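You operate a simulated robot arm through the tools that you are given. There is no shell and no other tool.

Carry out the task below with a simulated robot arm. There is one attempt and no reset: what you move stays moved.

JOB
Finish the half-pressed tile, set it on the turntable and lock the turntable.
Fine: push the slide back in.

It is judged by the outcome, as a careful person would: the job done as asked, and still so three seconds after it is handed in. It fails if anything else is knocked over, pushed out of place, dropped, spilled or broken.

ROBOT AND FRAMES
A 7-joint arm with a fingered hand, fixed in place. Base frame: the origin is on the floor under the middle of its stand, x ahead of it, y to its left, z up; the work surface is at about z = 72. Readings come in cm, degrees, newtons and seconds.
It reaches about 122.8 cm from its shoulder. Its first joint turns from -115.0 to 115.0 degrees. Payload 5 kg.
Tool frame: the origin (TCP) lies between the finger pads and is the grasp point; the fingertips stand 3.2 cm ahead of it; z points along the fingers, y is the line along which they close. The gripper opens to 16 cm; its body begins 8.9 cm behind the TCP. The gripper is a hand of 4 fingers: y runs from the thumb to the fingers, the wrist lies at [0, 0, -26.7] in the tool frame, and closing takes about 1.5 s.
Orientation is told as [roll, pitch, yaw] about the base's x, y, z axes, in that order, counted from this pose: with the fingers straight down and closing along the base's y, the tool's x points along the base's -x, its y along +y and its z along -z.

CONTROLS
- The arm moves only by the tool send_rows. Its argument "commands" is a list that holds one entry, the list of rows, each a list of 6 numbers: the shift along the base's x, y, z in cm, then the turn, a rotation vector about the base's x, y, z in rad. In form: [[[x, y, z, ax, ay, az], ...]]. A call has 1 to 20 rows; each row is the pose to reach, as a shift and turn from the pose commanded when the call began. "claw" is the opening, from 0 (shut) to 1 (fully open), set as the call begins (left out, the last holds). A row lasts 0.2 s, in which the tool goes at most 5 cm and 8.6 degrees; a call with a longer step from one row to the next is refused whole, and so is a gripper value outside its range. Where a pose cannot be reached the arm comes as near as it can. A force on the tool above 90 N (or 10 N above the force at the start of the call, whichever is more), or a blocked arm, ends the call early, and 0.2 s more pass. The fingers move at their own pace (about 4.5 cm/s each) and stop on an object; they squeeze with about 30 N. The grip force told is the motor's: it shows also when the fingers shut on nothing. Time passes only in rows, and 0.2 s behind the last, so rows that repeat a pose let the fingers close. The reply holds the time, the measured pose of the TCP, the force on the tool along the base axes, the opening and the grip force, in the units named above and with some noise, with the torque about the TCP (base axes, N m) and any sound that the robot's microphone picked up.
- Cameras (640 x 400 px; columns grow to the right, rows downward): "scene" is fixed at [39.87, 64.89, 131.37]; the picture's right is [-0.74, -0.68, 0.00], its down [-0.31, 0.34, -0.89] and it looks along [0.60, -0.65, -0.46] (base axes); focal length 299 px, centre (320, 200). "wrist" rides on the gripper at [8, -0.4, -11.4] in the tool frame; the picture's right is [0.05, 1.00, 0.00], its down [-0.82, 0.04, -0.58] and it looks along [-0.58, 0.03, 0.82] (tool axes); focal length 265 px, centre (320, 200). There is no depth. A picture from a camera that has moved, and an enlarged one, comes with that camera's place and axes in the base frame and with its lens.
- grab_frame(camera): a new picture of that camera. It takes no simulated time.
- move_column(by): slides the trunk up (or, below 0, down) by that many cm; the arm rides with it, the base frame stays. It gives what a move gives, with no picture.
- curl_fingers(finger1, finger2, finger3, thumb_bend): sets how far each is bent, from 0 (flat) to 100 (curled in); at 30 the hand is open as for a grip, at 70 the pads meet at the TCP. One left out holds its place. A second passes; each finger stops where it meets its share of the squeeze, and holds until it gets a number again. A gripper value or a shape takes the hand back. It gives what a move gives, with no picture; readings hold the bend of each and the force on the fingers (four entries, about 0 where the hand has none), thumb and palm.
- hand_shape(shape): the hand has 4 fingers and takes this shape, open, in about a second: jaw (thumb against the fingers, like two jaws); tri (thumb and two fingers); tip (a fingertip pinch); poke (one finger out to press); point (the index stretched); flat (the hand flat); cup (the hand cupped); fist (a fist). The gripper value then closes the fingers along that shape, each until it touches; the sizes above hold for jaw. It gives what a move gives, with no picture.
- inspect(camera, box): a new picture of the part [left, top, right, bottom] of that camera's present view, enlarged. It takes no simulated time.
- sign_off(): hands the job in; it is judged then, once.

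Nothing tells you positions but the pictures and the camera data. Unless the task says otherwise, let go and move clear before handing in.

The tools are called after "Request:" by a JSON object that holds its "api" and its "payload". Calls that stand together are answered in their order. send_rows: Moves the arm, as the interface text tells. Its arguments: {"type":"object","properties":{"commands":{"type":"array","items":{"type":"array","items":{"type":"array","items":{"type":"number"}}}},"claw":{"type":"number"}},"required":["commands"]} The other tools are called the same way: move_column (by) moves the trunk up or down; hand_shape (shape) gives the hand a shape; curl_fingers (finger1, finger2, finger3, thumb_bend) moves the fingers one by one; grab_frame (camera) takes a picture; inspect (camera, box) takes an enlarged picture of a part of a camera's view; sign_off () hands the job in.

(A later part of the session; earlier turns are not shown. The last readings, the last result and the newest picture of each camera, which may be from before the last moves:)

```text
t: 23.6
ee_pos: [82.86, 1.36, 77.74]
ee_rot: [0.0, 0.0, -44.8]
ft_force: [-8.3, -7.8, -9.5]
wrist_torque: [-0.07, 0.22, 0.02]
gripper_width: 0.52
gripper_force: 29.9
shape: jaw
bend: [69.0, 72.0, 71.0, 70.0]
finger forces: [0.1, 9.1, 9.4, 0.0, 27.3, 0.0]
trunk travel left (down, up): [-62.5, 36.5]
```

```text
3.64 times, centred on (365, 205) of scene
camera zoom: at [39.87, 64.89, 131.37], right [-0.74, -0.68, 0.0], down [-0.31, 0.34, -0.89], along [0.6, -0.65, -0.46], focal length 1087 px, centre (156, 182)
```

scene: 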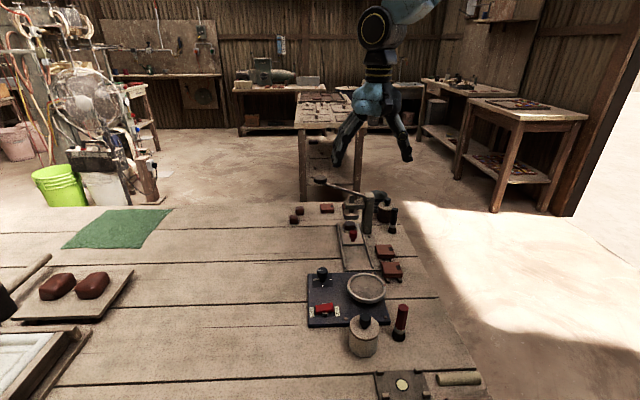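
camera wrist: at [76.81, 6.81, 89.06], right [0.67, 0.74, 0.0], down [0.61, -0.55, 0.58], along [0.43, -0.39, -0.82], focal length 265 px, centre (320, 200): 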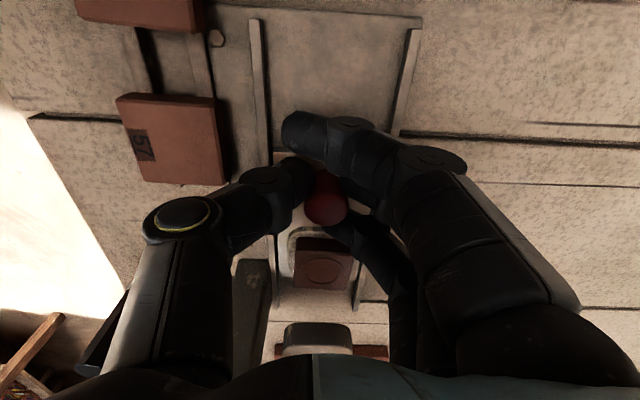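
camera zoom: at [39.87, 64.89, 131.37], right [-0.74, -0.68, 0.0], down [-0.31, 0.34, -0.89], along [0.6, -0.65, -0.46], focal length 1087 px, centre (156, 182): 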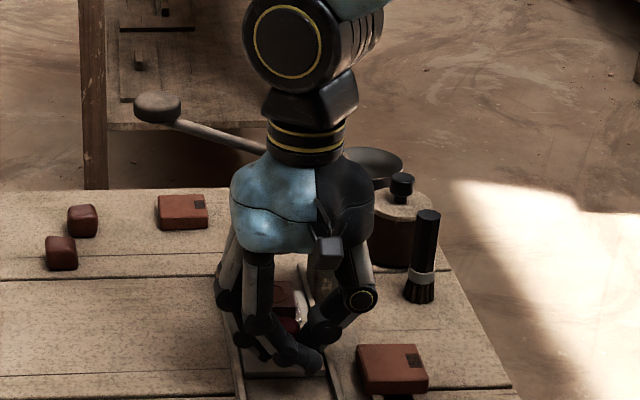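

The slide glides out with the tile in its mould. I'll pull about 5 cm more.

Request:
{"api": "send_rows", "payload": {"commands": [[[-0.5, 0.5, 0, 0, 0, 0], [-1.0, 1.0, 0, 0, 0, 0], [-1.5, 1.5, 0, 0, 0, 0], [-2.0, 2.0, 0, 0, 0, 0], [-2.5, 2.5, 0, 0, 0, 0], [-3.0, 3.0, 0, 0, 0, 0], [-3.4, 3.4, 0, 0, 0, 0]]]}}

Request:
{"api": "grab_frame", "payload": {"camera": "wrist"}}

Request:
{"api": "inspect", "payload": {"camera": "scene", "box": [310, 170, 420, 280]}}

```text
t: 25.2
ee_pos: [79.61, 4.86, 77.68]
ee_rot: [0.0, 0.1, -44.9]
ft_force: [-9.1, -7.9, -9.0]
wrist_torque: [-0.07, 0.23, -0.03]
gripper_width: 0.46
gripper_force: 29.8
shape: jaw
bend: [69.0, 72.0, 71.0, 70.0]
finger forces: [0.1, 8.7, 9.9, 0.1, 27.7, 0.0]
trunk travel left (down, up): [-62.5, 36.5]
```

```text
taken
camera wrist: at [73.45, 10.21, 89.08], right [0.67, 0.74, 0.0], down [0.61, -0.55, 0.58], along [0.43, -0.39, -0.82], focal length 265 px, centre (320, 200)
```

wrist: 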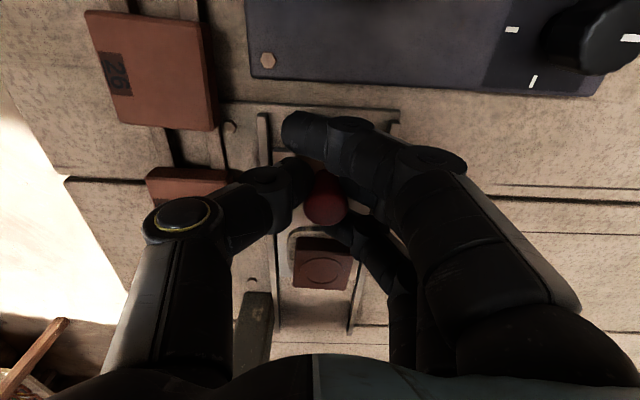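

```text
3.64 times, centred on (365, 225) of scene
camera zoom: at [39.87, 64.89, 131.37], right [-0.74, -0.68, 0.0], down [-0.31, 0.34, -0.89], along [0.6, -0.65, -0.46], focal length 1087 px, centre (156, 109)
```

zoom: 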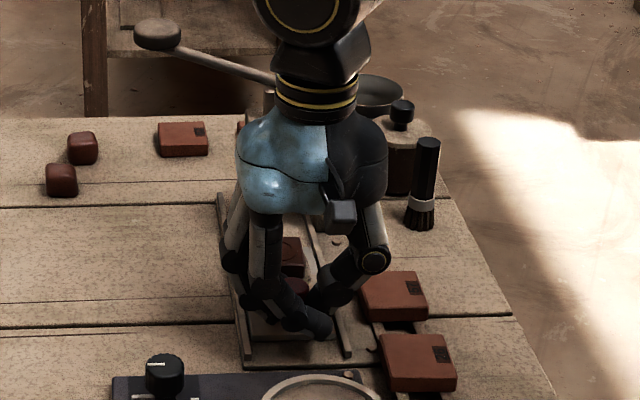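

The slide is out about 9 cm with the tile well clear of the head. I'll release the knob, rise, and look at the tile from above.

Request:
{"api": "send_rows", "payload": {"commands": [[[0, 0, 0, 0, 0, 0], [0, 0, 0, 0, 0, 0], [0, 0, 0, 0, 0, 0], [0, 0, 0, 0, 0, 0]]], "claw": 0.28}}

Request:
{"api": "send_rows", "payload": {"commands": [[[0, 0, 1, 0, 0, 0], [0, 0, 2.5, 0, 0, 0], [0, 0, 5, 0, 0, 0], [0, 0, 8, 0, 0, 0], [0.7, -0.7, 11, 0, 0, 0], [1.5, -1.5, 12, 0, 0, 0]]]}}

Request:
{"api": "grab_frame", "payload": {"camera": "wrist"}}

Request:
{"api": "inspect", "payload": {"camera": "scene", "box": [310, 180, 420, 280]}}

```text
t: 26.2
ee_pos: [79.4, 4.99, 77.64]
ee_rot: [0.0, 0.0, -44.9]
ft_force: [0.0, -0.9, -0.1]
wrist_torque: [0.01, -0.03, -0.03]
gripper_width: 4.44
gripper_force: 0.1
shape: jaw
bend: [73.0, 73.0, 73.0, 70.0]
finger forces: [0.0, 0.0, 0.1, 0.0, 0.0, 0.0]
trunk travel left (down, up): [-62.5, 36.5]
```

```text
t: 27.6
ee_pos: [81.15, 3.4, 89.72]
ee_rot: [0.0, 0.0, -44.9]
ft_force: [0.9, 0.3, 0.0]
wrist_torque: [0.05, 0.02, -0.01]
gripper_width: 4.42
gripper_force: 0.0
shape: jaw
bend: [73.0, 73.0, 73.0, 70.0]
finger forces: [0.0, 0.1, 0.0, 0.0, 0.1, 0.0]
trunk travel left (down, up): [-62.5, 36.5]
```

```text
taken
camera wrist: at [75.01, 8.81, 101.11], right [0.67, 0.74, 0.0], down [0.61, -0.55, 0.58], along [0.43, -0.39, -0.82], focal length 265 px, centre (320, 200)
```

wrist: 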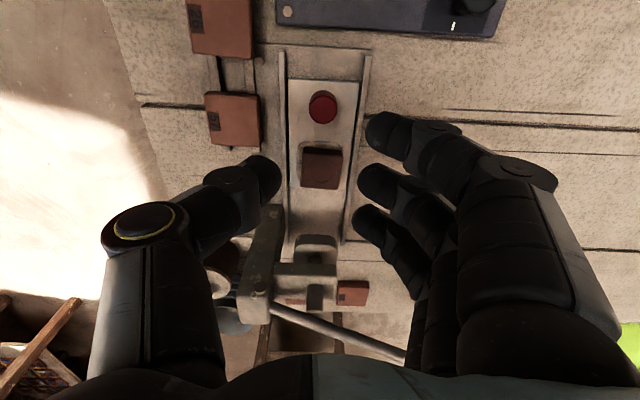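

```text
4.00 times, centred on (365, 230) of scene
camera zoom: at [39.87, 64.89, 131.37], right [-0.74, -0.68, 0.0], down [-0.31, 0.34, -0.89], along [0.6, -0.65, -0.46], focal length 1196 px, centre (140, 80)
```

zoom: 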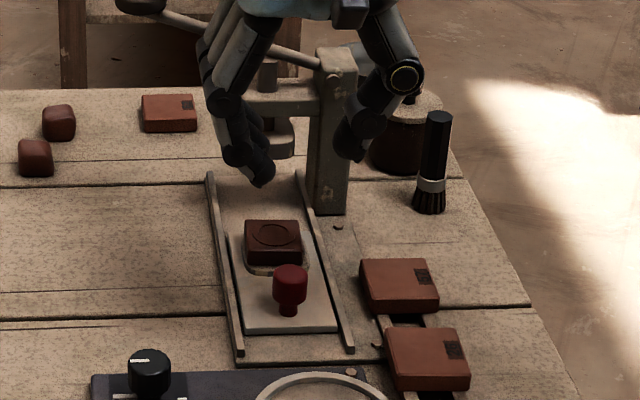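

The tile is clear of the press, so I'll zoom in to measure its position and height.

Request:
{"api": "inspect", "payload": {"camera": "wrist", "box": [275, 80, 375, 200]}}

Request:
{"api": "inspect", "payload": {"camera": "scene", "box": [360, 225, 400, 265]}}

```text
3.33 times, centred on (325, 140) of wrist
camera zoom: at [75.01, 8.81, 101.11], right [0.67, 0.74, 0.0], down [0.61, -0.55, 0.58], along [0.43, -0.39, -0.82], focal length 885 px, centre (303, 400)
```

zoom: 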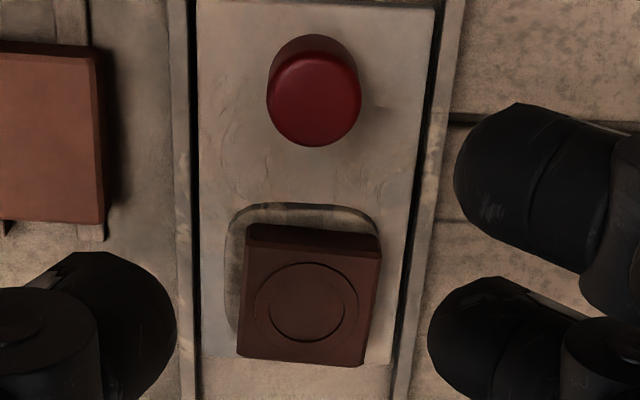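

```text
10.00 times, centred on (380, 245) of scene
camera zoom: at [39.87, 64.89, 131.37], right [-0.74, -0.68, 0.0], down [-0.31, 0.34, -0.89], along [0.6, -0.65, -0.46], focal length 2990 px, centre (-280, -250)
```

zoom: 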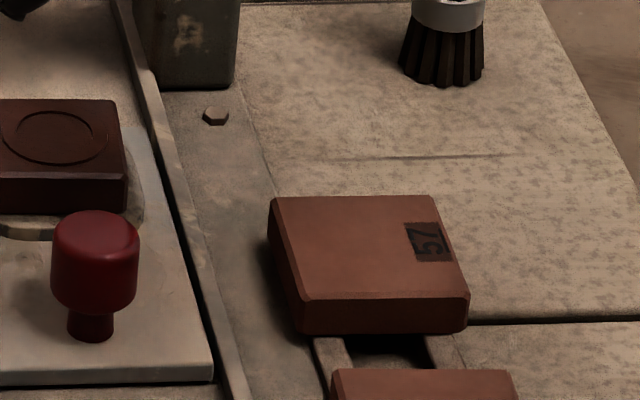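

The tile is about 4 cm square, centred near (85.5, -0.5), its top near z = 76, and turned about -4°. I'll move over it with a matching yaw and check before lowering.

Request:
{"api": "send_rows", "payload": {"commands": [[[1.5, -1.4, 0, 0, 0, -0.02], [3, -2.7, -1, 0, 0, -0.05], [4.25, -3.85, -3, 0, 0, -0.075], [4.25, -3.85, -6, 0, 0, -0.075], [4.25, -3.85, -7, 0, 0, -0.075]]], "claw": 0.33}}

Request:
{"api": "grab_frame", "payload": {"camera": "wrist"}}

Request:
{"api": "inspect", "payload": {"camera": "scene", "box": [320, 170, 420, 270]}}

```text
t: 28.8
ee_pos: [85.28, -0.45, 82.64]
ee_rot: [0.0, -0.1, -49.1]
ft_force: [0.3, -0.3, -0.1]
wrist_torque: [-0.01, 0.0, 0.0]
gripper_width: 5.24
gripper_force: 0.1
shape: jaw
bend: [73.0, 73.0, 73.0, 70.0]
finger forces: [0.0, 0.1, 0.0, 0.0, 0.0, 0.0]
trunk travel left (down, up): [-62.5, 36.5]
```

```text
taken
camera wrist: at [79.65, 5.34, 94.05], right [0.72, 0.69, 0.0], down [0.56, -0.59, 0.58], along [0.4, -0.42, -0.82], focal length 265 px, centre (320, 200)
```

wrist: 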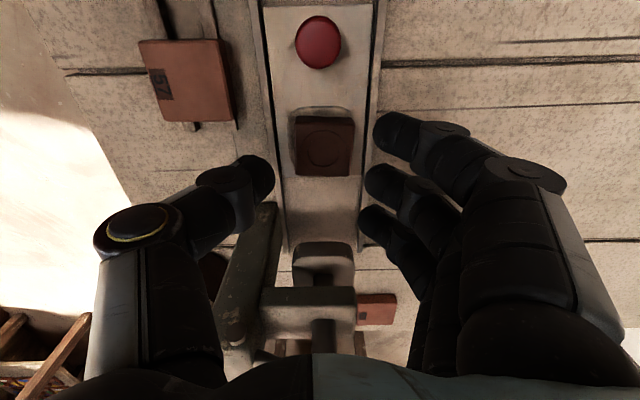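

```text
4.00 times, centred on (370, 220) of scene
camera zoom: at [39.87, 64.89, 131.37], right [-0.74, -0.68, 0.0], down [-0.31, 0.34, -0.89], along [0.6, -0.65, -0.46], focal length 1196 px, centre (120, 120)
```

zoom: 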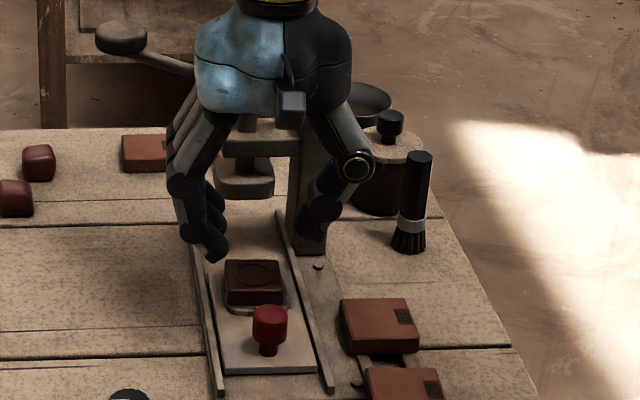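

Request:
{"api": "inspect", "payload": {"camera": "wrist", "box": [240, 90, 400, 210]}}

```text
3.33 times, centred on (320, 150) of wrist
camera zoom: at [79.65, 5.34, 94.05], right [0.72, 0.69, 0.0], down [0.56, -0.59, 0.58], along [0.4, -0.42, -0.82], focal length 885 px, centre (320, 367)
```

zoom: 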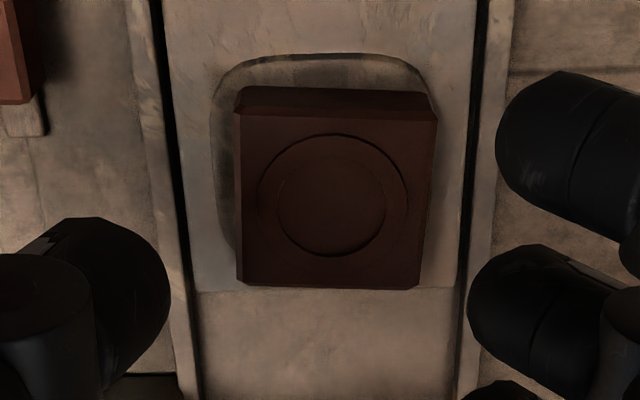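

The tile is 4.3 cm wide and sits 0.3 cm toward the fingers. I'll correct that and lower gently, watching for contact.

Request:
{"api": "send_rows", "payload": {"commands": [[[0.27, 0.15, -1.5, 0, 0, 0], [0.27, 0.15, -3, 0, 0, 0], [0.27, 0.15, -4, 0, 0, 0], [0.27, 0.15, -4.8, 0, 0, 0]]]}}

Request:
{"api": "grab_frame", "payload": {"camera": "wrist"}}

Request:
{"api": "inspect", "payload": {"camera": "scene", "box": [330, 190, 410, 260]}}

```text
t: 29.8
ee_pos: [85.6, -0.34, 77.88]
ee_rot: [0.0, -0.1, -49.2]
ft_force: [0.7, 0.3, -0.8]
wrist_torque: [0.02, 0.04, -0.02]
gripper_width: 5.2
gripper_force: 0.1
shape: jaw
bend: [73.0, 73.0, 73.0, 70.0]
finger forces: [0.1, 0.0, 0.0, 0.0, 0.1, 0.1]
trunk travel left (down, up): [-62.5, 36.5]
```

```text
taken
camera wrist: at [79.94, 5.53, 89.3], right [0.72, 0.69, 0.0], down [0.56, -0.59, 0.58], along [0.4, -0.42, -0.82], focal length 265 px, centre (320, 200)
```

wrist: 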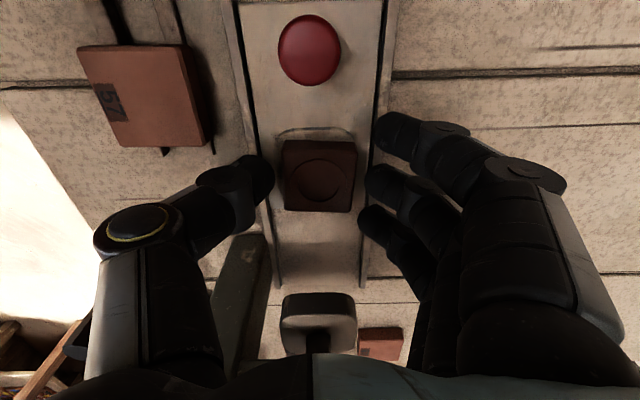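

```text
5.71 times, centred on (370, 225) of scene
camera zoom: at [39.87, 64.89, 131.37], right [-0.74, -0.68, 0.0], down [-0.31, 0.34, -0.89], along [0.6, -0.65, -0.46], focal length 1708 px, centre (34, 57)
```

zoom: 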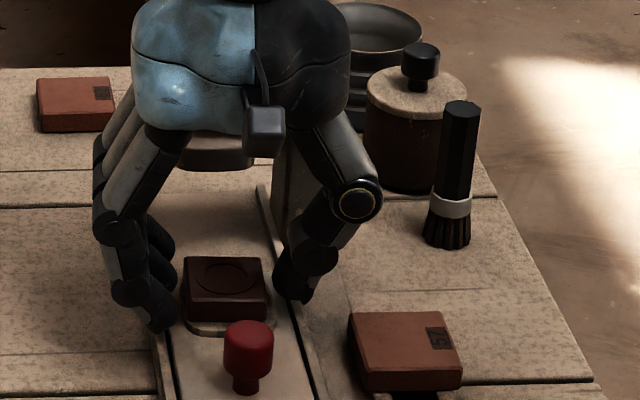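

Alignment is good, with the tile centred between the tips. I'll lower a little more and then close on it.

Request:
{"api": "send_rows", "payload": {"commands": [[[0, 0, -0.25, 0, 0, 0], [0, 0, -0.5, 0, 0, 0]]], "claw": 0.3}}

```text
t: 30.4
ee_pos: [85.54, -0.24, 77.39]
ee_rot: [0.0, 0.0, -49.2]
ft_force: [-1.0, -0.1, 0.7]
wrist_torque: [0.02, -0.02, -0.01]
gripper_width: 4.83
gripper_force: 0.1
shape: jaw
bend: [73.0, 73.0, 73.0, 70.0]
finger forces: [0.0, 0.0, 0.1, 0.1, 0.0, 0.0]
trunk travel left (down, up): [-62.5, 36.5]
```

Request:
{"api": "send_rows", "payload": {"commands": [[[0, 0, -0.2, 0, 0, 0], [0, 0, -0.35, 0, 0, 0]]]}}

Request:
{"api": "inspect", "payload": {"camera": "scene", "box": [340, 210, 390, 250]}}

Request:
{"api": "inspect", "payload": {"camera": "wrist", "box": [220, 100, 420, 250]}}

```text
t: 31.0
ee_pos: [85.73, -0.3, 77.07]
ee_rot: [0.1, 0.0, -49.3]
ft_force: [-0.1, 0.4, -0.4]
wrist_torque: [-0.02, 0.02, 0.04]
gripper_width: 4.85
gripper_force: 0.1
shape: jaw
bend: [73.0, 73.0, 73.0, 70.0]
finger forces: [0.0, 0.0, 0.0, 0.0, 0.1, 0.1]
trunk travel left (down, up): [-62.5, 36.5]
```

```text
10.00 times, centred on (365, 230) of scene
camera zoom: at [39.87, 64.89, 131.37], right [-0.74, -0.68, 0.0], down [-0.31, 0.34, -0.89], along [0.6, -0.65, -0.46], focal length 2990 px, centre (-130, -100)
```

zoom: 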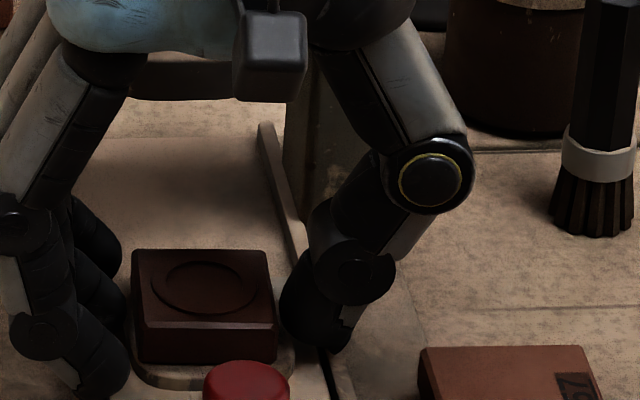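

```text
2.67 times, centred on (320, 175) of wrist
camera zoom: at [79.94, 5.5, 88.46], right [0.72, 0.69, 0.0], down [0.56, -0.59, 0.58], along [0.4, -0.42, -0.82], focal length 708 px, centre (320, 267)
```

zoom: 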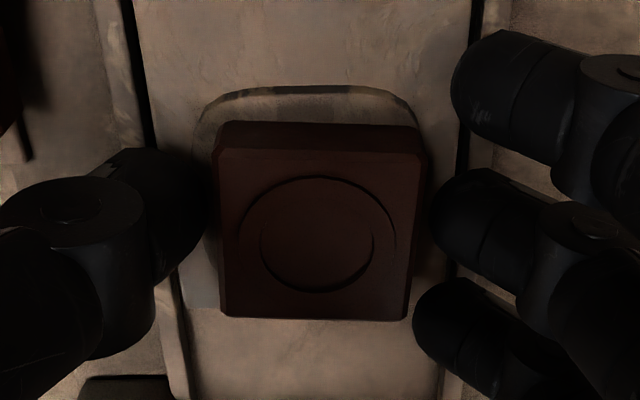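

The thumb and fingers straddle the tile evenly at mid-height. Closing now.

Request:
{"api": "send_rows", "payload": {"commands": [[[0, 0, 0, 0, 0, 0], [0, 0, 0, 0, 0, 0], [0, 0, 0, 0, 0, 0], [0, 0, 0, 0, 0, 0], [0, 0, 0, 0, 0, 0]]], "claw": 0}}

Request:
{"api": "grab_frame", "payload": {"camera": "wrist"}}

Request:
{"api": "inspect", "payload": {"camera": "scene", "box": [340, 210, 390, 250]}}

```text
t: 32.2
ee_pos: [85.57, -0.3, 77.08]
ee_rot: [0.1, -0.1, -49.2]
ft_force: [-0.5, 0.1, 1.8]
wrist_torque: [0.01, 0.0, 0.0]
gripper_width: 2.91
gripper_force: 30.1
shape: jaw
bend: [72.0, 73.0, 73.0, 70.0]
finger forces: [0.1, 12.7, 12.6, 0.0, 26.1, 0.1]
trunk travel left (down, up): [-62.5, 36.5]
```

```text
taken
camera wrist: at [79.93, 5.49, 88.48], right [0.72, 0.69, 0.0], down [0.56, -0.59, 0.58], along [0.4, -0.42, -0.82], focal length 265 px, centre (320, 200)
```

wrist: 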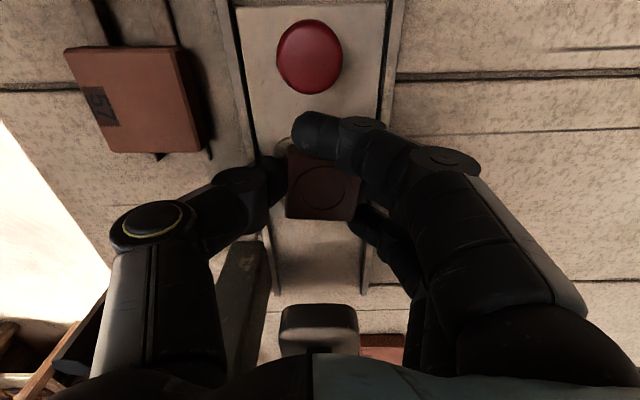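

```text
10.00 times, centred on (365, 230) of scene
camera zoom: at [39.87, 64.89, 131.37], right [-0.74, -0.68, 0.0], down [-0.31, 0.34, -0.89], along [0.6, -0.65, -0.46], focal length 2990 px, centre (-130, -100)
```

zoom: 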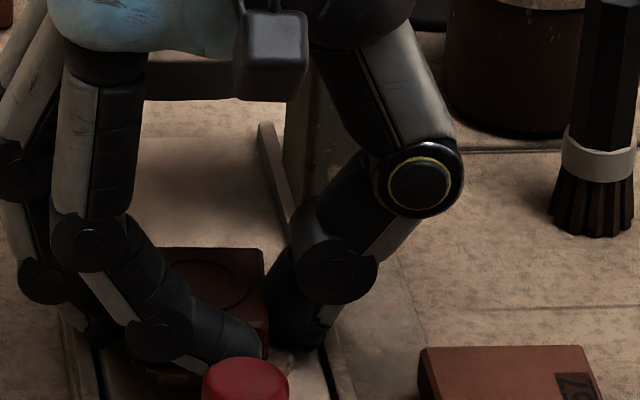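

The tile is gripped by two fingers and the thumb (12.7 and 12.6 against 26 N). I'll lift slowly and check.

Request:
{"api": "send_rows", "payload": {"commands": [[[0, 0, 0.5, 0, 0, 0], [0, 0, 1.0, 0, 0, 0], [0, 0, 2, 0, 0, 0], [0, 0, 3, 0, 0, 0], [0, 0, 4, 0, 0, 0]]]}}

Request:
{"api": "grab_frame", "payload": {"camera": "wrist"}}

Request:
{"api": "inspect", "payload": {"camera": "scene", "box": [330, 190, 410, 260]}}

```text
t: 33.4
ee_pos: [85.61, -0.41, 80.95]
ee_rot: [-0.1, -0.1, -49.2]
ft_force: [0.6, -0.6, -0.2]
wrist_torque: [0.01, -0.01, 0.01]
gripper_width: 2.91
gripper_force: 29.6
shape: jaw
bend: [72.0, 73.0, 73.0, 70.0]
finger forces: [0.0, 12.8, 12.9, 0.0, 25.0, 0.1]
trunk travel left (down, up): [-62.5, 36.5]
```

```text
taken
camera wrist: at [79.89, 5.51, 92.45], right [0.72, 0.69, 0.0], down [0.56, -0.59, 0.58], along [0.4, -0.42, -0.82], focal length 265 px, centre (320, 200)
```

wrist: 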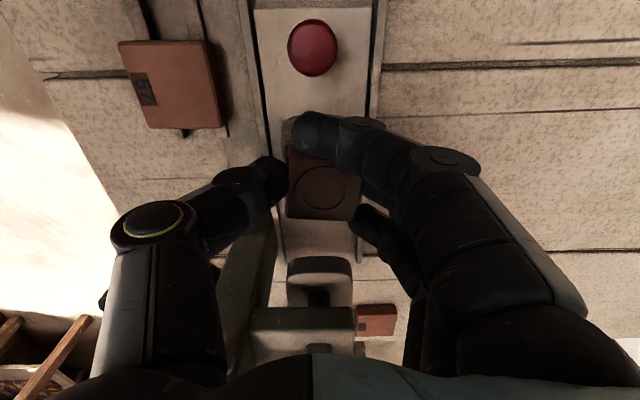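

```text
5.71 times, centred on (370, 225) of scene
camera zoom: at [39.87, 64.89, 131.37], right [-0.74, -0.68, 0.0], down [-0.31, 0.34, -0.89], along [0.6, -0.65, -0.46], focal length 1708 px, centre (34, 57)
```

zoom: 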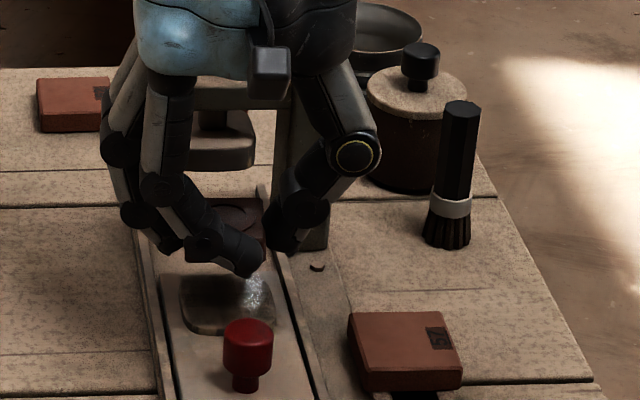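

The tile is securely lifted. I'll raise it more and carry it toward the turntable, stopping short for a good look at the disc.

Request:
{"api": "send_rows", "payload": {"commands": [[[0, 0, 3, 0, 0, 0], [-1, 1, 6, 0, 0, 0], [-2.5, 2.5, 8, 0, 0, 0], [-4.5, 4.5, 9, 0, 0, 0], [-6.5, 6.5, 9, 0, 0, 0], [-8.5, 8.5, 9, 0, 0, 0], [-10, 10, 9, 0, 0, 0], [-10.5, 10.5, 9, 0, 0, 0]]]}}

Request:
{"api": "grab_frame", "payload": {"camera": "wrist"}}

Request:
{"api": "inspect", "payload": {"camera": "scene", "box": [290, 180, 430, 360]}}

```text
t: 35.2
ee_pos: [75.04, 10.26, 90.1]
ee_rot: [-0.1, 0.1, -49.2]
ft_force: [0.3, -0.5, -1.3]
wrist_torque: [-0.01, 0.03, 0.0]
gripper_width: 2.87
gripper_force: 30.0
shape: jaw
bend: [72.0, 73.0, 73.0, 70.0]
finger forces: [0.0, 12.9, 12.8, 0.0, 25.0, 0.0]
trunk travel left (down, up): [-62.5, 36.5]
```

```text
taken
camera wrist: at [69.39, 16.02, 101.43], right [0.72, 0.69, 0.0], down [0.56, -0.59, 0.58], along [0.4, -0.42, -0.82], focal length 265 px, centre (320, 200)
```

wrist: 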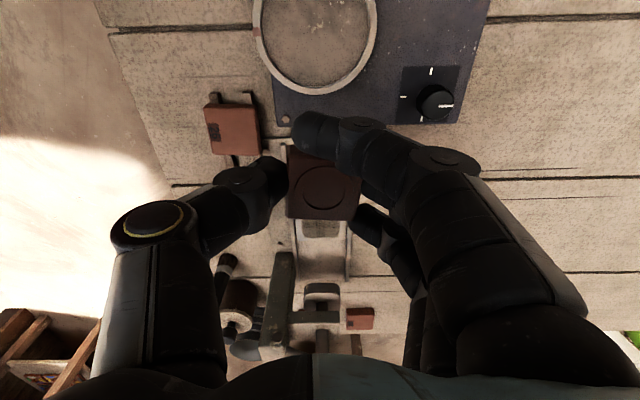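

```text
2.22 times, centred on (360, 270) of scene
camera zoom: at [39.87, 64.89, 131.37], right [-0.74, -0.68, 0.0], down [-0.31, 0.34, -0.89], along [0.6, -0.65, -0.46], focal length 664 px, centre (231, 44)
```

zoom: 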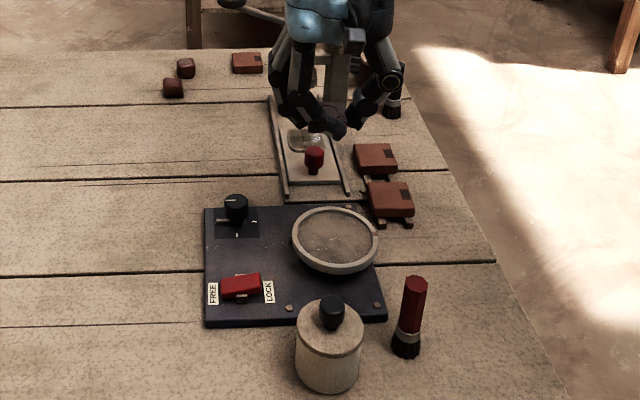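

Request:
{"api": "inspect", "payload": {"camera": "scene", "box": [335, 265, 395, 310]}}

Request:
{"api": "inspect", "payload": {"camera": "wrist", "box": [230, 0, 400, 120]}}

```text
8.89 times, centred on (365, 288) of scene
camera zoom: at [39.87, 64.89, 131.37], right [-0.74, -0.68, 0.0], down [-0.31, 0.34, -0.89], along [0.6, -0.65, -0.46], focal length 2658 px, centre (-80, -578)
```

zoom: 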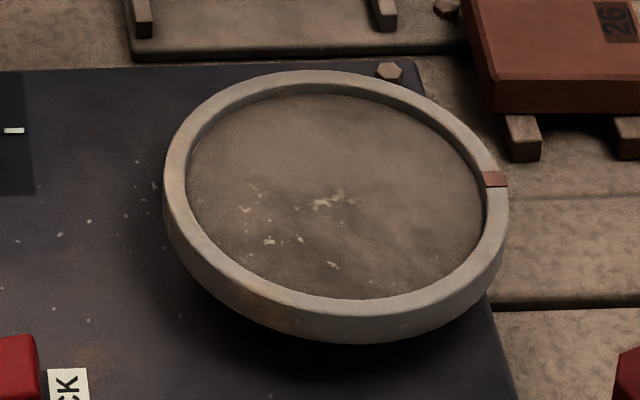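

```text
3.33 times, centred on (315, 60) of wrist
camera zoom: at [69.39, 16.02, 101.43], right [0.72, 0.69, 0.0], down [0.56, -0.59, 0.58], along [0.4, -0.42, -0.82], focal length 885 px, centre (337, 667)
```

zoom: 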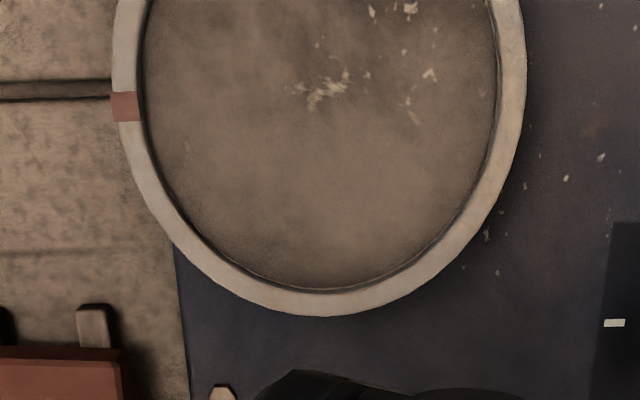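

The turntable's rim is near z = 76.5 with its centre near (70, 14.7). The inner disc is about 8 cm across, so the tile fits. I'll move above its centre and lower partway.

Request:
{"api": "send_rows", "payload": {"commands": [[[-1.5, 1.3, 0, 0, 0, 0], [-3, 2.7, 0, 0, 0, 0], [-4.5, 4.0, 0, 0, 0, 0], [-5.05, 4.45, -1, 0, 0, 0], [-5.05, 4.45, -3, 0, 0, 0], [-5.05, 4.45, -5, 0, 0, 0], [-5.05, 4.45, -7, 0, 0, 0]]]}}

Request:
{"api": "grab_frame", "payload": {"camera": "wrist"}}

Request:
{"api": "inspect", "payload": {"camera": "scene", "box": [310, 210, 430, 330]}}

```text
t: 36.8
ee_pos: [70.03, 14.7, 82.98]
ee_rot: [0.0, -0.1, -49.2]
ft_force: [0.0, 0.1, 0.2]
wrist_torque: [0.0, 0.0, 0.02]
gripper_width: 2.92
gripper_force: 30.3
shape: jaw
bend: [72.0, 73.0, 73.0, 70.0]
finger forces: [0.0, 12.9, 12.9, 0.1, 24.8, 0.0]
trunk travel left (down, up): [-62.5, 36.5]
```

```text
taken
camera wrist: at [64.36, 20.45, 94.45], right [0.72, 0.69, 0.0], down [0.56, -0.59, 0.58], along [0.4, -0.42, -0.82], focal length 265 px, centre (320, 200)
```

wrist: 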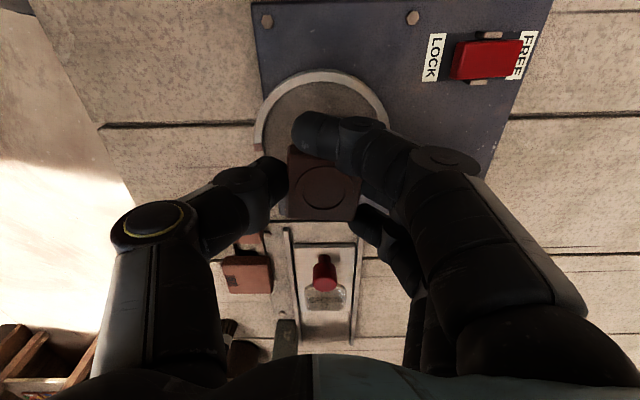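

```text
3.33 times, centred on (370, 270) of scene
camera zoom: at [39.87, 64.89, 131.37], right [-0.74, -0.68, 0.0], down [-0.31, 0.34, -0.89], along [0.6, -0.65, -0.46], focal length 997 px, centre (153, -33)
```

zoom: 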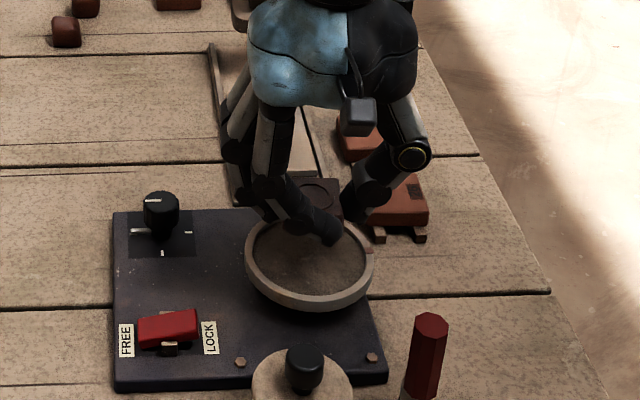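

Request:
{"api": "inspect", "payload": {"camera": "wrist", "box": [230, 50, 410, 220]}}

Request:
{"api": "inspect", "payload": {"camera": "scene", "box": [340, 245, 400, 310]}}

```text
2.35 times, centred on (320, 135) of wrist
camera zoom: at [64.36, 20.45, 94.45], right [0.72, 0.69, 0.0], down [0.56, -0.59, 0.58], along [0.4, -0.42, -0.82], focal length 624 px, centre (320, 353)
```

zoom: 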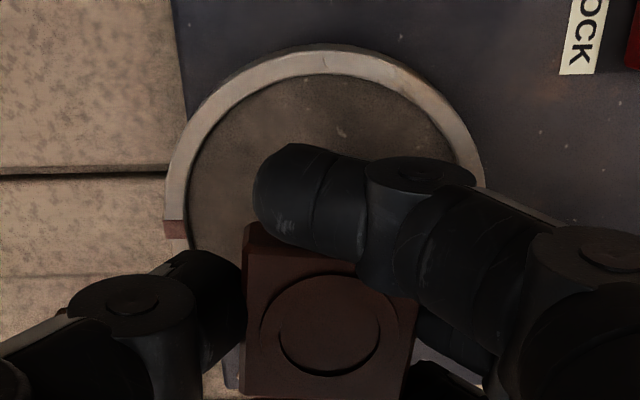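

```text
6.15 times, centred on (370, 278) of scene
camera zoom: at [39.87, 64.89, 131.37], right [-0.74, -0.68, 0.0], down [-0.31, 0.34, -0.89], along [0.6, -0.65, -0.46], focal length 1840 px, centre (12, -277)
```

zoom: 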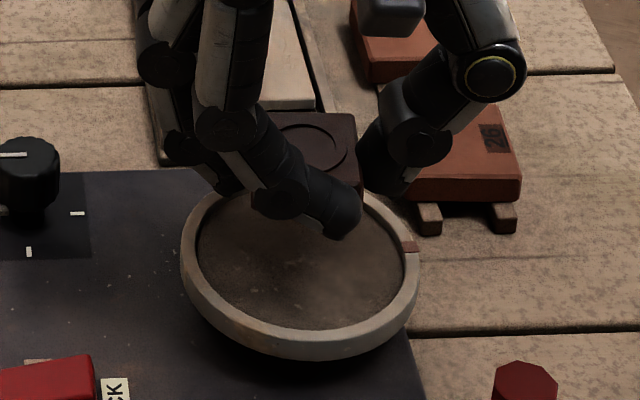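

The tile is nearly centred over the disc. I'll shift 0.2 cm and lower gently until it touches.

Request:
{"api": "send_rows", "payload": {"commands": [[[-0.2, 0.2, -1, 0, 0, 0], [-0.2, 0.2, -2, 0, 0, 0], [-0.2, 0.2, -2.6, 0, 0, 0], [-0.2, 0.2, -3.0, 0, 0, 0]]]}}

Request:
{"api": "inspect", "payload": {"camera": "scene", "box": [340, 250, 400, 310]}}

```text
t: 37.8
ee_pos: [69.7, 14.85, 80.04]
ee_rot: [0.0, 0.0, -49.2]
ft_force: [0.4, -0.5, -0.5]
wrist_torque: [0.0, -0.01, 0.02]
gripper_width: 2.9
gripper_force: 29.8
shape: jaw
bend: [72.0, 73.0, 73.0, 70.0]
finger forces: [0.1, 12.9, 13.0, 0.0, 25.0, 0.1]
trunk travel left (down, up): [-62.5, 36.5]
```

```text
6.67 times, centred on (370, 280) of scene
camera zoom: at [39.87, 64.89, 131.37], right [-0.74, -0.68, 0.0], down [-0.31, 0.34, -0.89], along [0.6, -0.65, -0.46], focal length 1993 px, centre (-13, -333)
```

zoom: 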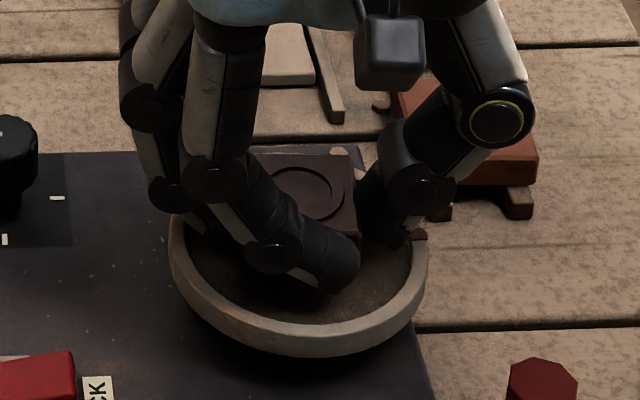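

Request:
{"api": "send_rows", "payload": {"commands": [[[0, 0, -0.2, 0, 0, 0], [0, 0, -0.4, 0, 0, 0], [0, 0, -0.4, 0, 0, 0]]]}}

Request:
{"api": "send_rows", "payload": {"commands": [[[0, 0, -0.15, 0, 0, 0], [0, 0, -0.3, 0, 0, 0], [0, 0, -0.3, 0, 0, 0]]]}}

Request:
{"api": "inspect", "payload": {"camera": "scene", "box": [340, 250, 400, 310]}}

Request:
{"api": "grab_frame", "payload": {"camera": "wrist"}}

```text
t: 38.6
ee_pos: [69.93, 14.86, 79.85]
ee_rot: [0.3, -0.1, -49.2]
ft_force: [0.2, 1.9, 19.3]
wrist_torque: [-0.13, -0.89, 0.07]
gripper_width: 2.95
gripper_force: 29.9
shape: jaw
bend: [72.0, 73.0, 74.0, 70.0]
finger forces: [0.0, 12.2, 35.1, 0.1, 26.9, 0.1]
trunk travel left (down, up): [-62.5, 36.5]
```

```text
t: 39.4
ee_pos: [69.85, 14.91, 79.72]
ee_rot: [0.3, 0.0, -49.1]
ft_force: [7.0, 4.8, 38.0]
wrist_torque: [-0.23, -1.88, 0.3]
gripper_width: 3.07
gripper_force: 29.8
shape: jaw
bend: [72.0, 73.0, 76.0, 71.0]
finger forces: [0.1, 13.2, 50.8, 0.0, 25.3, 0.1]
trunk travel left (down, up): [-62.5, 36.5]
```

```text
6.67 times, centred on (370, 280) of scene
camera zoom: at [39.87, 64.89, 131.37], right [-0.74, -0.68, 0.0], down [-0.31, 0.34, -0.89], along [0.6, -0.65, -0.46], focal length 1993 px, centre (-13, -333)
```

zoom: 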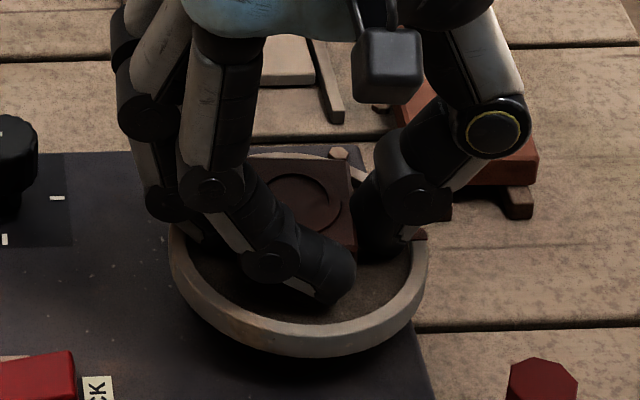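

```text
taken
camera wrist: at [64.16, 20.71, 91.0], right [0.72, 0.69, 0.0], down [0.56, -0.59, 0.58], along [0.4, -0.42, -0.81], focal length 265 px, centre (320, 200)
```

wrist: 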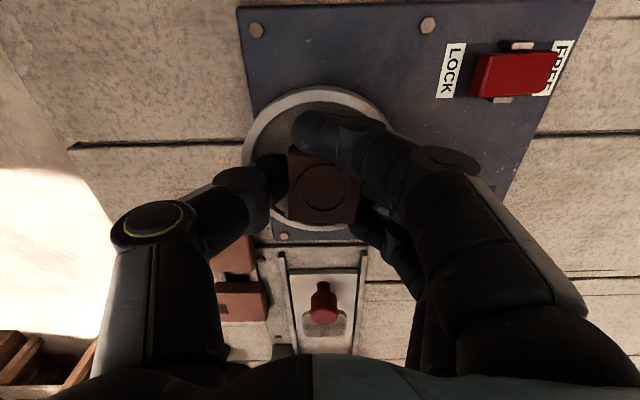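

The third finger touched the rim first (35-50 N on that finger) and is holding the tile slightly above the disc. I'll back up a little and look closely at the gap.

Request:
{"api": "send_rows", "payload": {"commands": [[[0, 0, 0.3, 0, 0, 0], [0, 0, 0.6, 0, 0, 0], [0, 0, 0.6, 0, 0, 0]]]}}

Request:
{"api": "inspect", "payload": {"camera": "scene", "box": [350, 260, 390, 300]}}

Request:
{"api": "inspect", "payload": {"camera": "wrist", "box": [230, 70, 420, 250]}}

```text
t: 40.2
ee_pos: [69.77, 14.79, 79.85]
ee_rot: [-0.2, 0.0, -49.2]
ft_force: [3.8, 1.7, 13.6]
wrist_torque: [-0.06, -0.76, 0.1]
gripper_width: 2.97
gripper_force: 29.8
shape: jaw
bend: [72.0, 72.0, 74.0, 71.0]
finger forces: [0.1, 14.1, 24.5, 0.1, 24.2, 0.0]
trunk travel left (down, up): [-62.5, 36.5]
```

```text
10.00 times, centred on (370, 280) of scene
camera zoom: at [39.87, 64.89, 131.37], right [-0.74, -0.68, 0.0], down [-0.31, 0.34, -0.89], along [0.6, -0.65, -0.46], focal length 2990 px, centre (-180, -600)
```

zoom: 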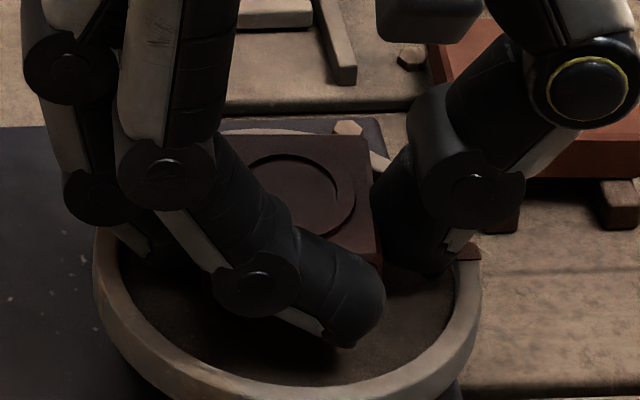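

```text
2.22 times, centred on (325, 160) of wrist
camera zoom: at [64.07, 20.59, 91.3], right [0.72, 0.69, 0.0], down [0.56, -0.59, 0.58], along [0.4, -0.42, -0.82], focal length 590 px, centre (309, 289)
```

zoom: 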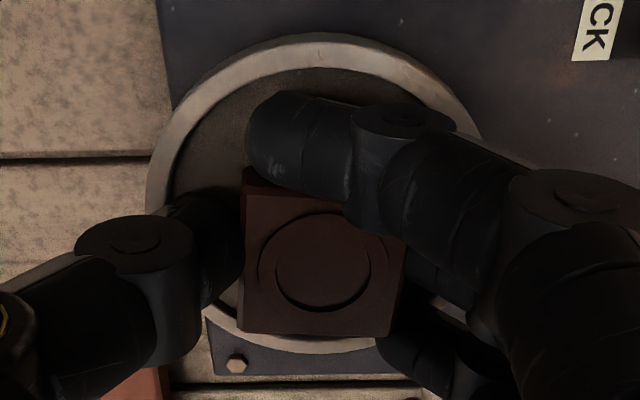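

The index finger carries no load but hangs near the front rim. I'll curl it out of the way, which lets me shift the hand so the third finger clears the rim and the tile can be set down fully.

Request:
{"api": "curl_fingers", "payload": {"finger1": 98}}

Request:
{"api": "grab_frame", "payload": {"camera": "wrist"}}

Request:
{"api": "inspect", "payload": {"camera": "scene", "box": [340, 250, 400, 310]}}

```text
t: 41.2
ee_pos: [69.67, 14.84, 79.85]
ee_rot: [0.0, 0.0, -49.2]
ft_force: [-1.1, -0.3, 5.6]
wrist_torque: [-0.08, -0.29, -0.01]
gripper_width: 4.47
gripper_force: 30.7
shape: fingers
bend: [98.0, 72.0, 73.0, 71.0]
finger forces: [0.0, 12.9, 21.3, 0.0, 26.8, 0.0]
trunk travel left (down, up): [-62.5, 36.5]
```

```text
taken
camera wrist: at [64.1, 20.64, 91.35], right [0.72, 0.69, 0.0], down [0.56, -0.59, 0.58], along [0.4, -0.42, -0.82], focal length 265 px, centre (320, 200)
```

wrist: 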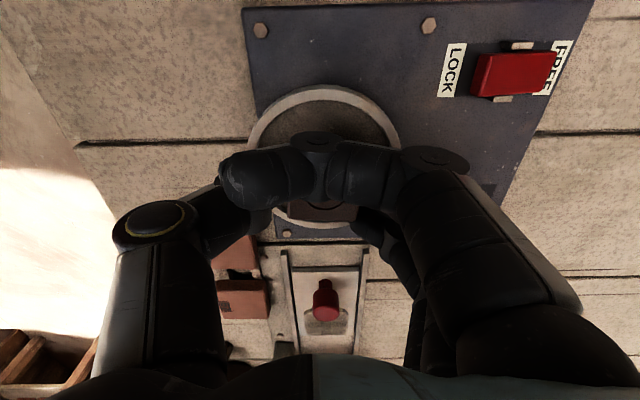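

```text
6.67 times, centred on (370, 280) of scene
camera zoom: at [39.87, 64.89, 131.37], right [-0.74, -0.68, 0.0], down [-0.31, 0.34, -0.89], along [0.6, -0.65, -0.46], focal length 1993 px, centre (-13, -333)
```

zoom: 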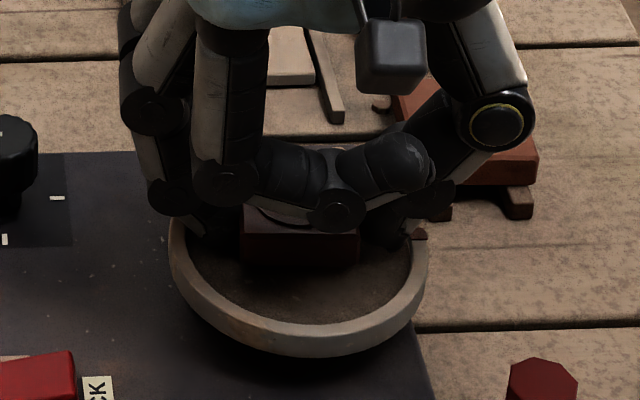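

The index is out of the way and the tile is still held, hovering about 1 cm above the disc. I'll zoom in to measure the ring against the hand.

Request:
{"api": "inspect", "payload": {"camera": "wrist", "box": [220, 70, 420, 250]}}

Request:
{"api": "inspect", "payload": {"camera": "scene", "box": [350, 265, 390, 305]}}

```text
2.22 times, centred on (320, 160) of wrist
camera zoom: at [64.1, 20.64, 91.35], right [0.72, 0.69, 0.0], down [0.56, -0.59, 0.58], along [0.4, -0.42, -0.82], focal length 590 px, centre (320, 289)
```

zoom: 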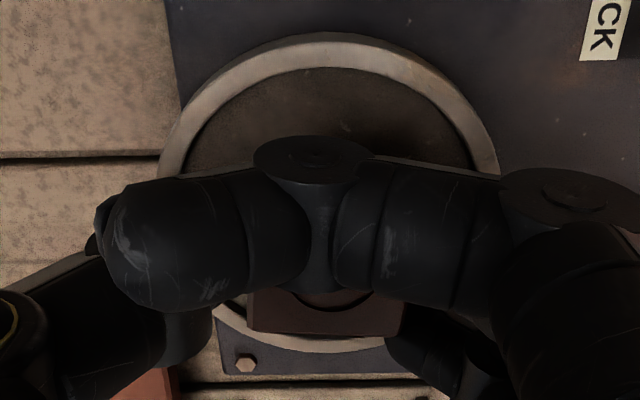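

```text
10.00 times, centred on (370, 285) of scene
camera zoom: at [39.87, 64.89, 131.37], right [-0.74, -0.68, 0.0], down [-0.31, 0.34, -0.89], along [0.6, -0.65, -0.46], focal length 2990 px, centre (-180, -650)
```

zoom: 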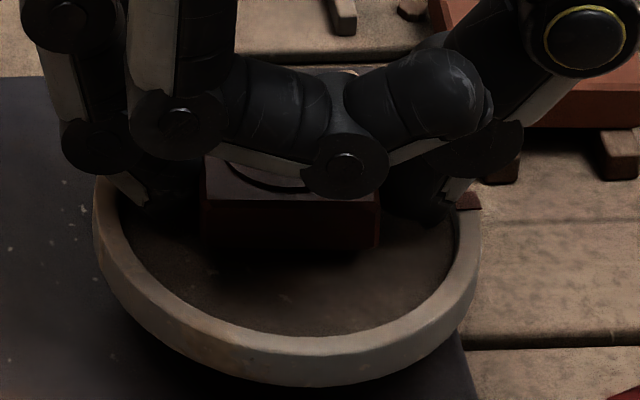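

The third finger still overlaps the rim, but thumb and middle finger pinch the tile through its centre. I'll raise a touch, swing the third finger outside the ring, and keep the two-digit pinch just above the disc.

Request:
{"api": "send_rows", "payload": {"commands": [[[-0.1, 0.12, 0.3, 0, 0, 0], [-0.1, 0.12, 0.3, 0, 0, 0]]]}}

Request:
{"api": "curl_fingers", "payload": {"finger3": 62}}

Request:
{"api": "inspect", "payload": {"camera": "scene", "box": [340, 250, 400, 310]}}

Request:
{"api": "grab_frame", "payload": {"camera": "wrist"}}

```text
t: 41.8
ee_pos: [69.65, 14.86, 80.1]
ee_rot: [0.0, 0.0, -49.1]
ft_force: [0.2, -0.1, -0.1]
wrist_torque: [0.06, 0.03, 0.02]
gripper_width: 4.46
gripper_force: 26.1
shape: fingers
bend: [98.0, 72.0, 72.0, 71.0]
finger forces: [0.0, 13.3, 13.4, 0.0, 25.6, 0.0]
trunk travel left (down, up): [-62.5, 36.5]
```

```text
t: 42.8
ee_pos: [69.61, 14.93, 80.4]
ee_rot: [0.1, 0.0, -49.2]
ft_force: [-3.6, 0.4, 20.5]
wrist_torque: [-0.1, -0.86, -0.01]
gripper_width: 4.42
gripper_force: 34.6
shape: fingers
bend: [98.0, 72.0, 63.0, 71.0]
finger forces: [0.1, 13.8, 31.9, 0.0, 23.9, 0.0]
trunk travel left (down, up): [-62.5, 36.5]
```

```text
6.67 times, centred on (370, 280) of scene
camera zoom: at [39.87, 64.89, 131.37], right [-0.74, -0.68, 0.0], down [-0.31, 0.34, -0.89], along [0.6, -0.65, -0.46], focal length 1993 px, centre (-13, -333)
```

zoom: 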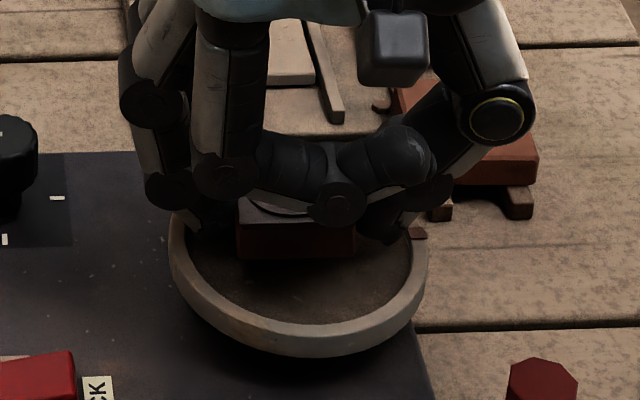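

```text
taken
camera wrist: at [64.0, 20.79, 91.79], right [0.72, 0.69, 0.0], down [0.56, -0.59, 0.58], along [0.4, -0.42, -0.82], focal length 265 px, centre (320, 200)
```

wrist: 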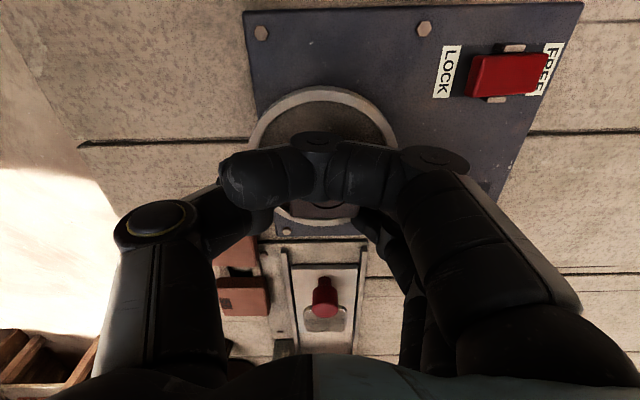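

Straightening that finger pushes it onto the rim, so I'll raise the hand first; the thumb and middle-finger pinch is steady. Then I'll swing the third finger well outside.

Request:
{"api": "send_rows", "payload": {"commands": [[[0, 0, 0.6, 0, 0, 0], [0, 0, 1.2, 0, 0, 0], [0, 0, 1.8, 0, 0, 0], [0, 0, 2.4, 0, 0, 0]]]}}

Request:
{"api": "grab_frame", "payload": {"camera": "wrist"}}

Request:
{"api": "inspect", "payload": {"camera": "scene", "box": [340, 240, 400, 310]}}

```text
t: 43.8
ee_pos: [69.63, 14.89, 82.56]
ee_rot: [0.0, -0.1, -49.2]
ft_force: [-0.3, 0.2, -0.9]
wrist_torque: [-0.04, 0.0, -0.03]
gripper_width: 4.39
gripper_force: 21.0
shape: fingers
bend: [98.0, 71.0, 59.0, 71.0]
finger forces: [0.1, 15.7, 5.7, 0.1, 21.1, 0.1]
trunk travel left (down, up): [-62.5, 36.5]
```

```text
taken
camera wrist: at [64.04, 20.78, 94.07], right [0.72, 0.69, 0.0], down [0.56, -0.59, 0.58], along [0.4, -0.42, -0.82], focal length 265 px, centre (320, 200)
```

wrist: 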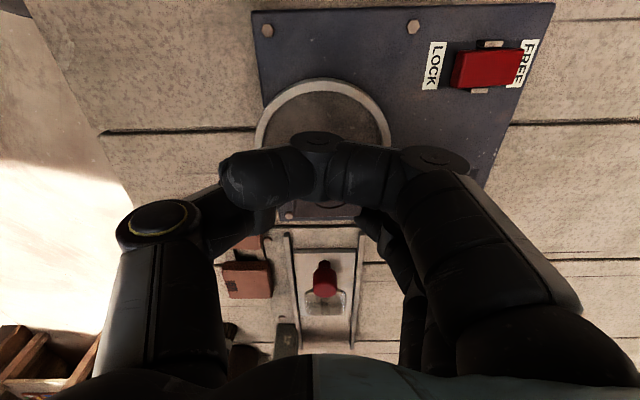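

```text
5.71 times, centred on (370, 275) of scene
camera zoom: at [39.87, 64.89, 131.37], right [-0.74, -0.68, 0.0], down [-0.31, 0.34, -0.89], along [0.6, -0.65, -0.46], focal length 1708 px, centre (34, -229)
```

zoom: 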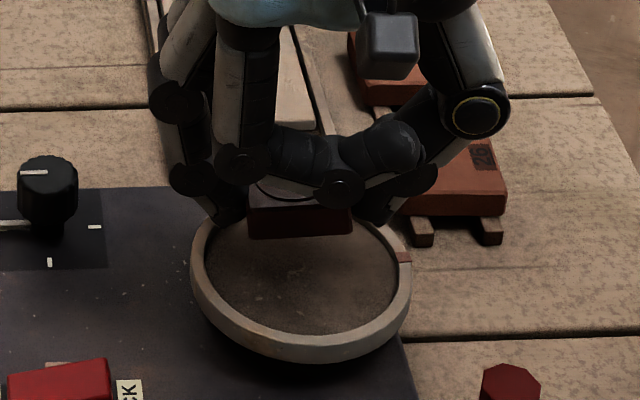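

Request:
{"api": "curl_fingers", "payload": {"finger3": 44}}

Request:
{"api": "grab_frame", "payload": {"camera": "wrist"}}

Request:
{"api": "inspect", "payload": {"camera": "scene", "box": [330, 230, 410, 310]}}

```text
t: 44.8
ee_pos: [69.72, 14.88, 82.58]
ee_rot: [0.0, 0.0, -49.1]
ft_force: [-0.3, 0.0, -0.3]
wrist_torque: [0.0, 0.0, 0.0]
gripper_width: 4.32
gripper_force: 17.6
shape: fingers
bend: [98.0, 71.0, 44.0, 72.0]
finger forces: [0.0, 18.0, 0.0, 0.1, 17.9, 0.0]
trunk travel left (down, up): [-62.5, 36.5]
```

```text
taken
camera wrist: at [64.04, 20.79, 94.07], right [0.72, 0.69, 0.0], down [0.56, -0.59, 0.58], along [0.4, -0.42, -0.82], focal length 265 px, centre (320, 200)
```

wrist: 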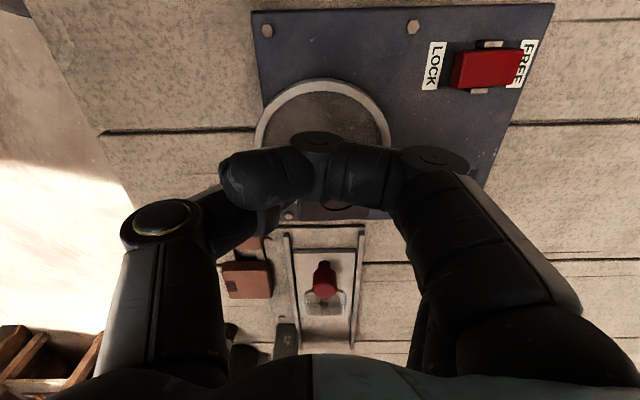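

```text
5.00 times, centred on (370, 270) of scene
camera zoom: at [39.87, 64.89, 131.37], right [-0.74, -0.68, 0.0], down [-0.31, 0.34, -0.89], along [0.6, -0.65, -0.46], focal length 1495 px, centre (70, -150)
```

zoom: 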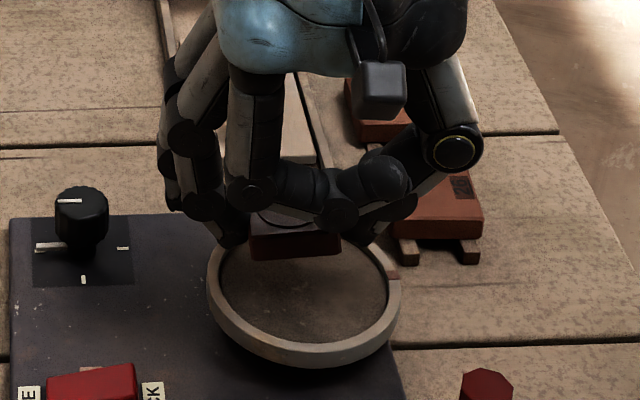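

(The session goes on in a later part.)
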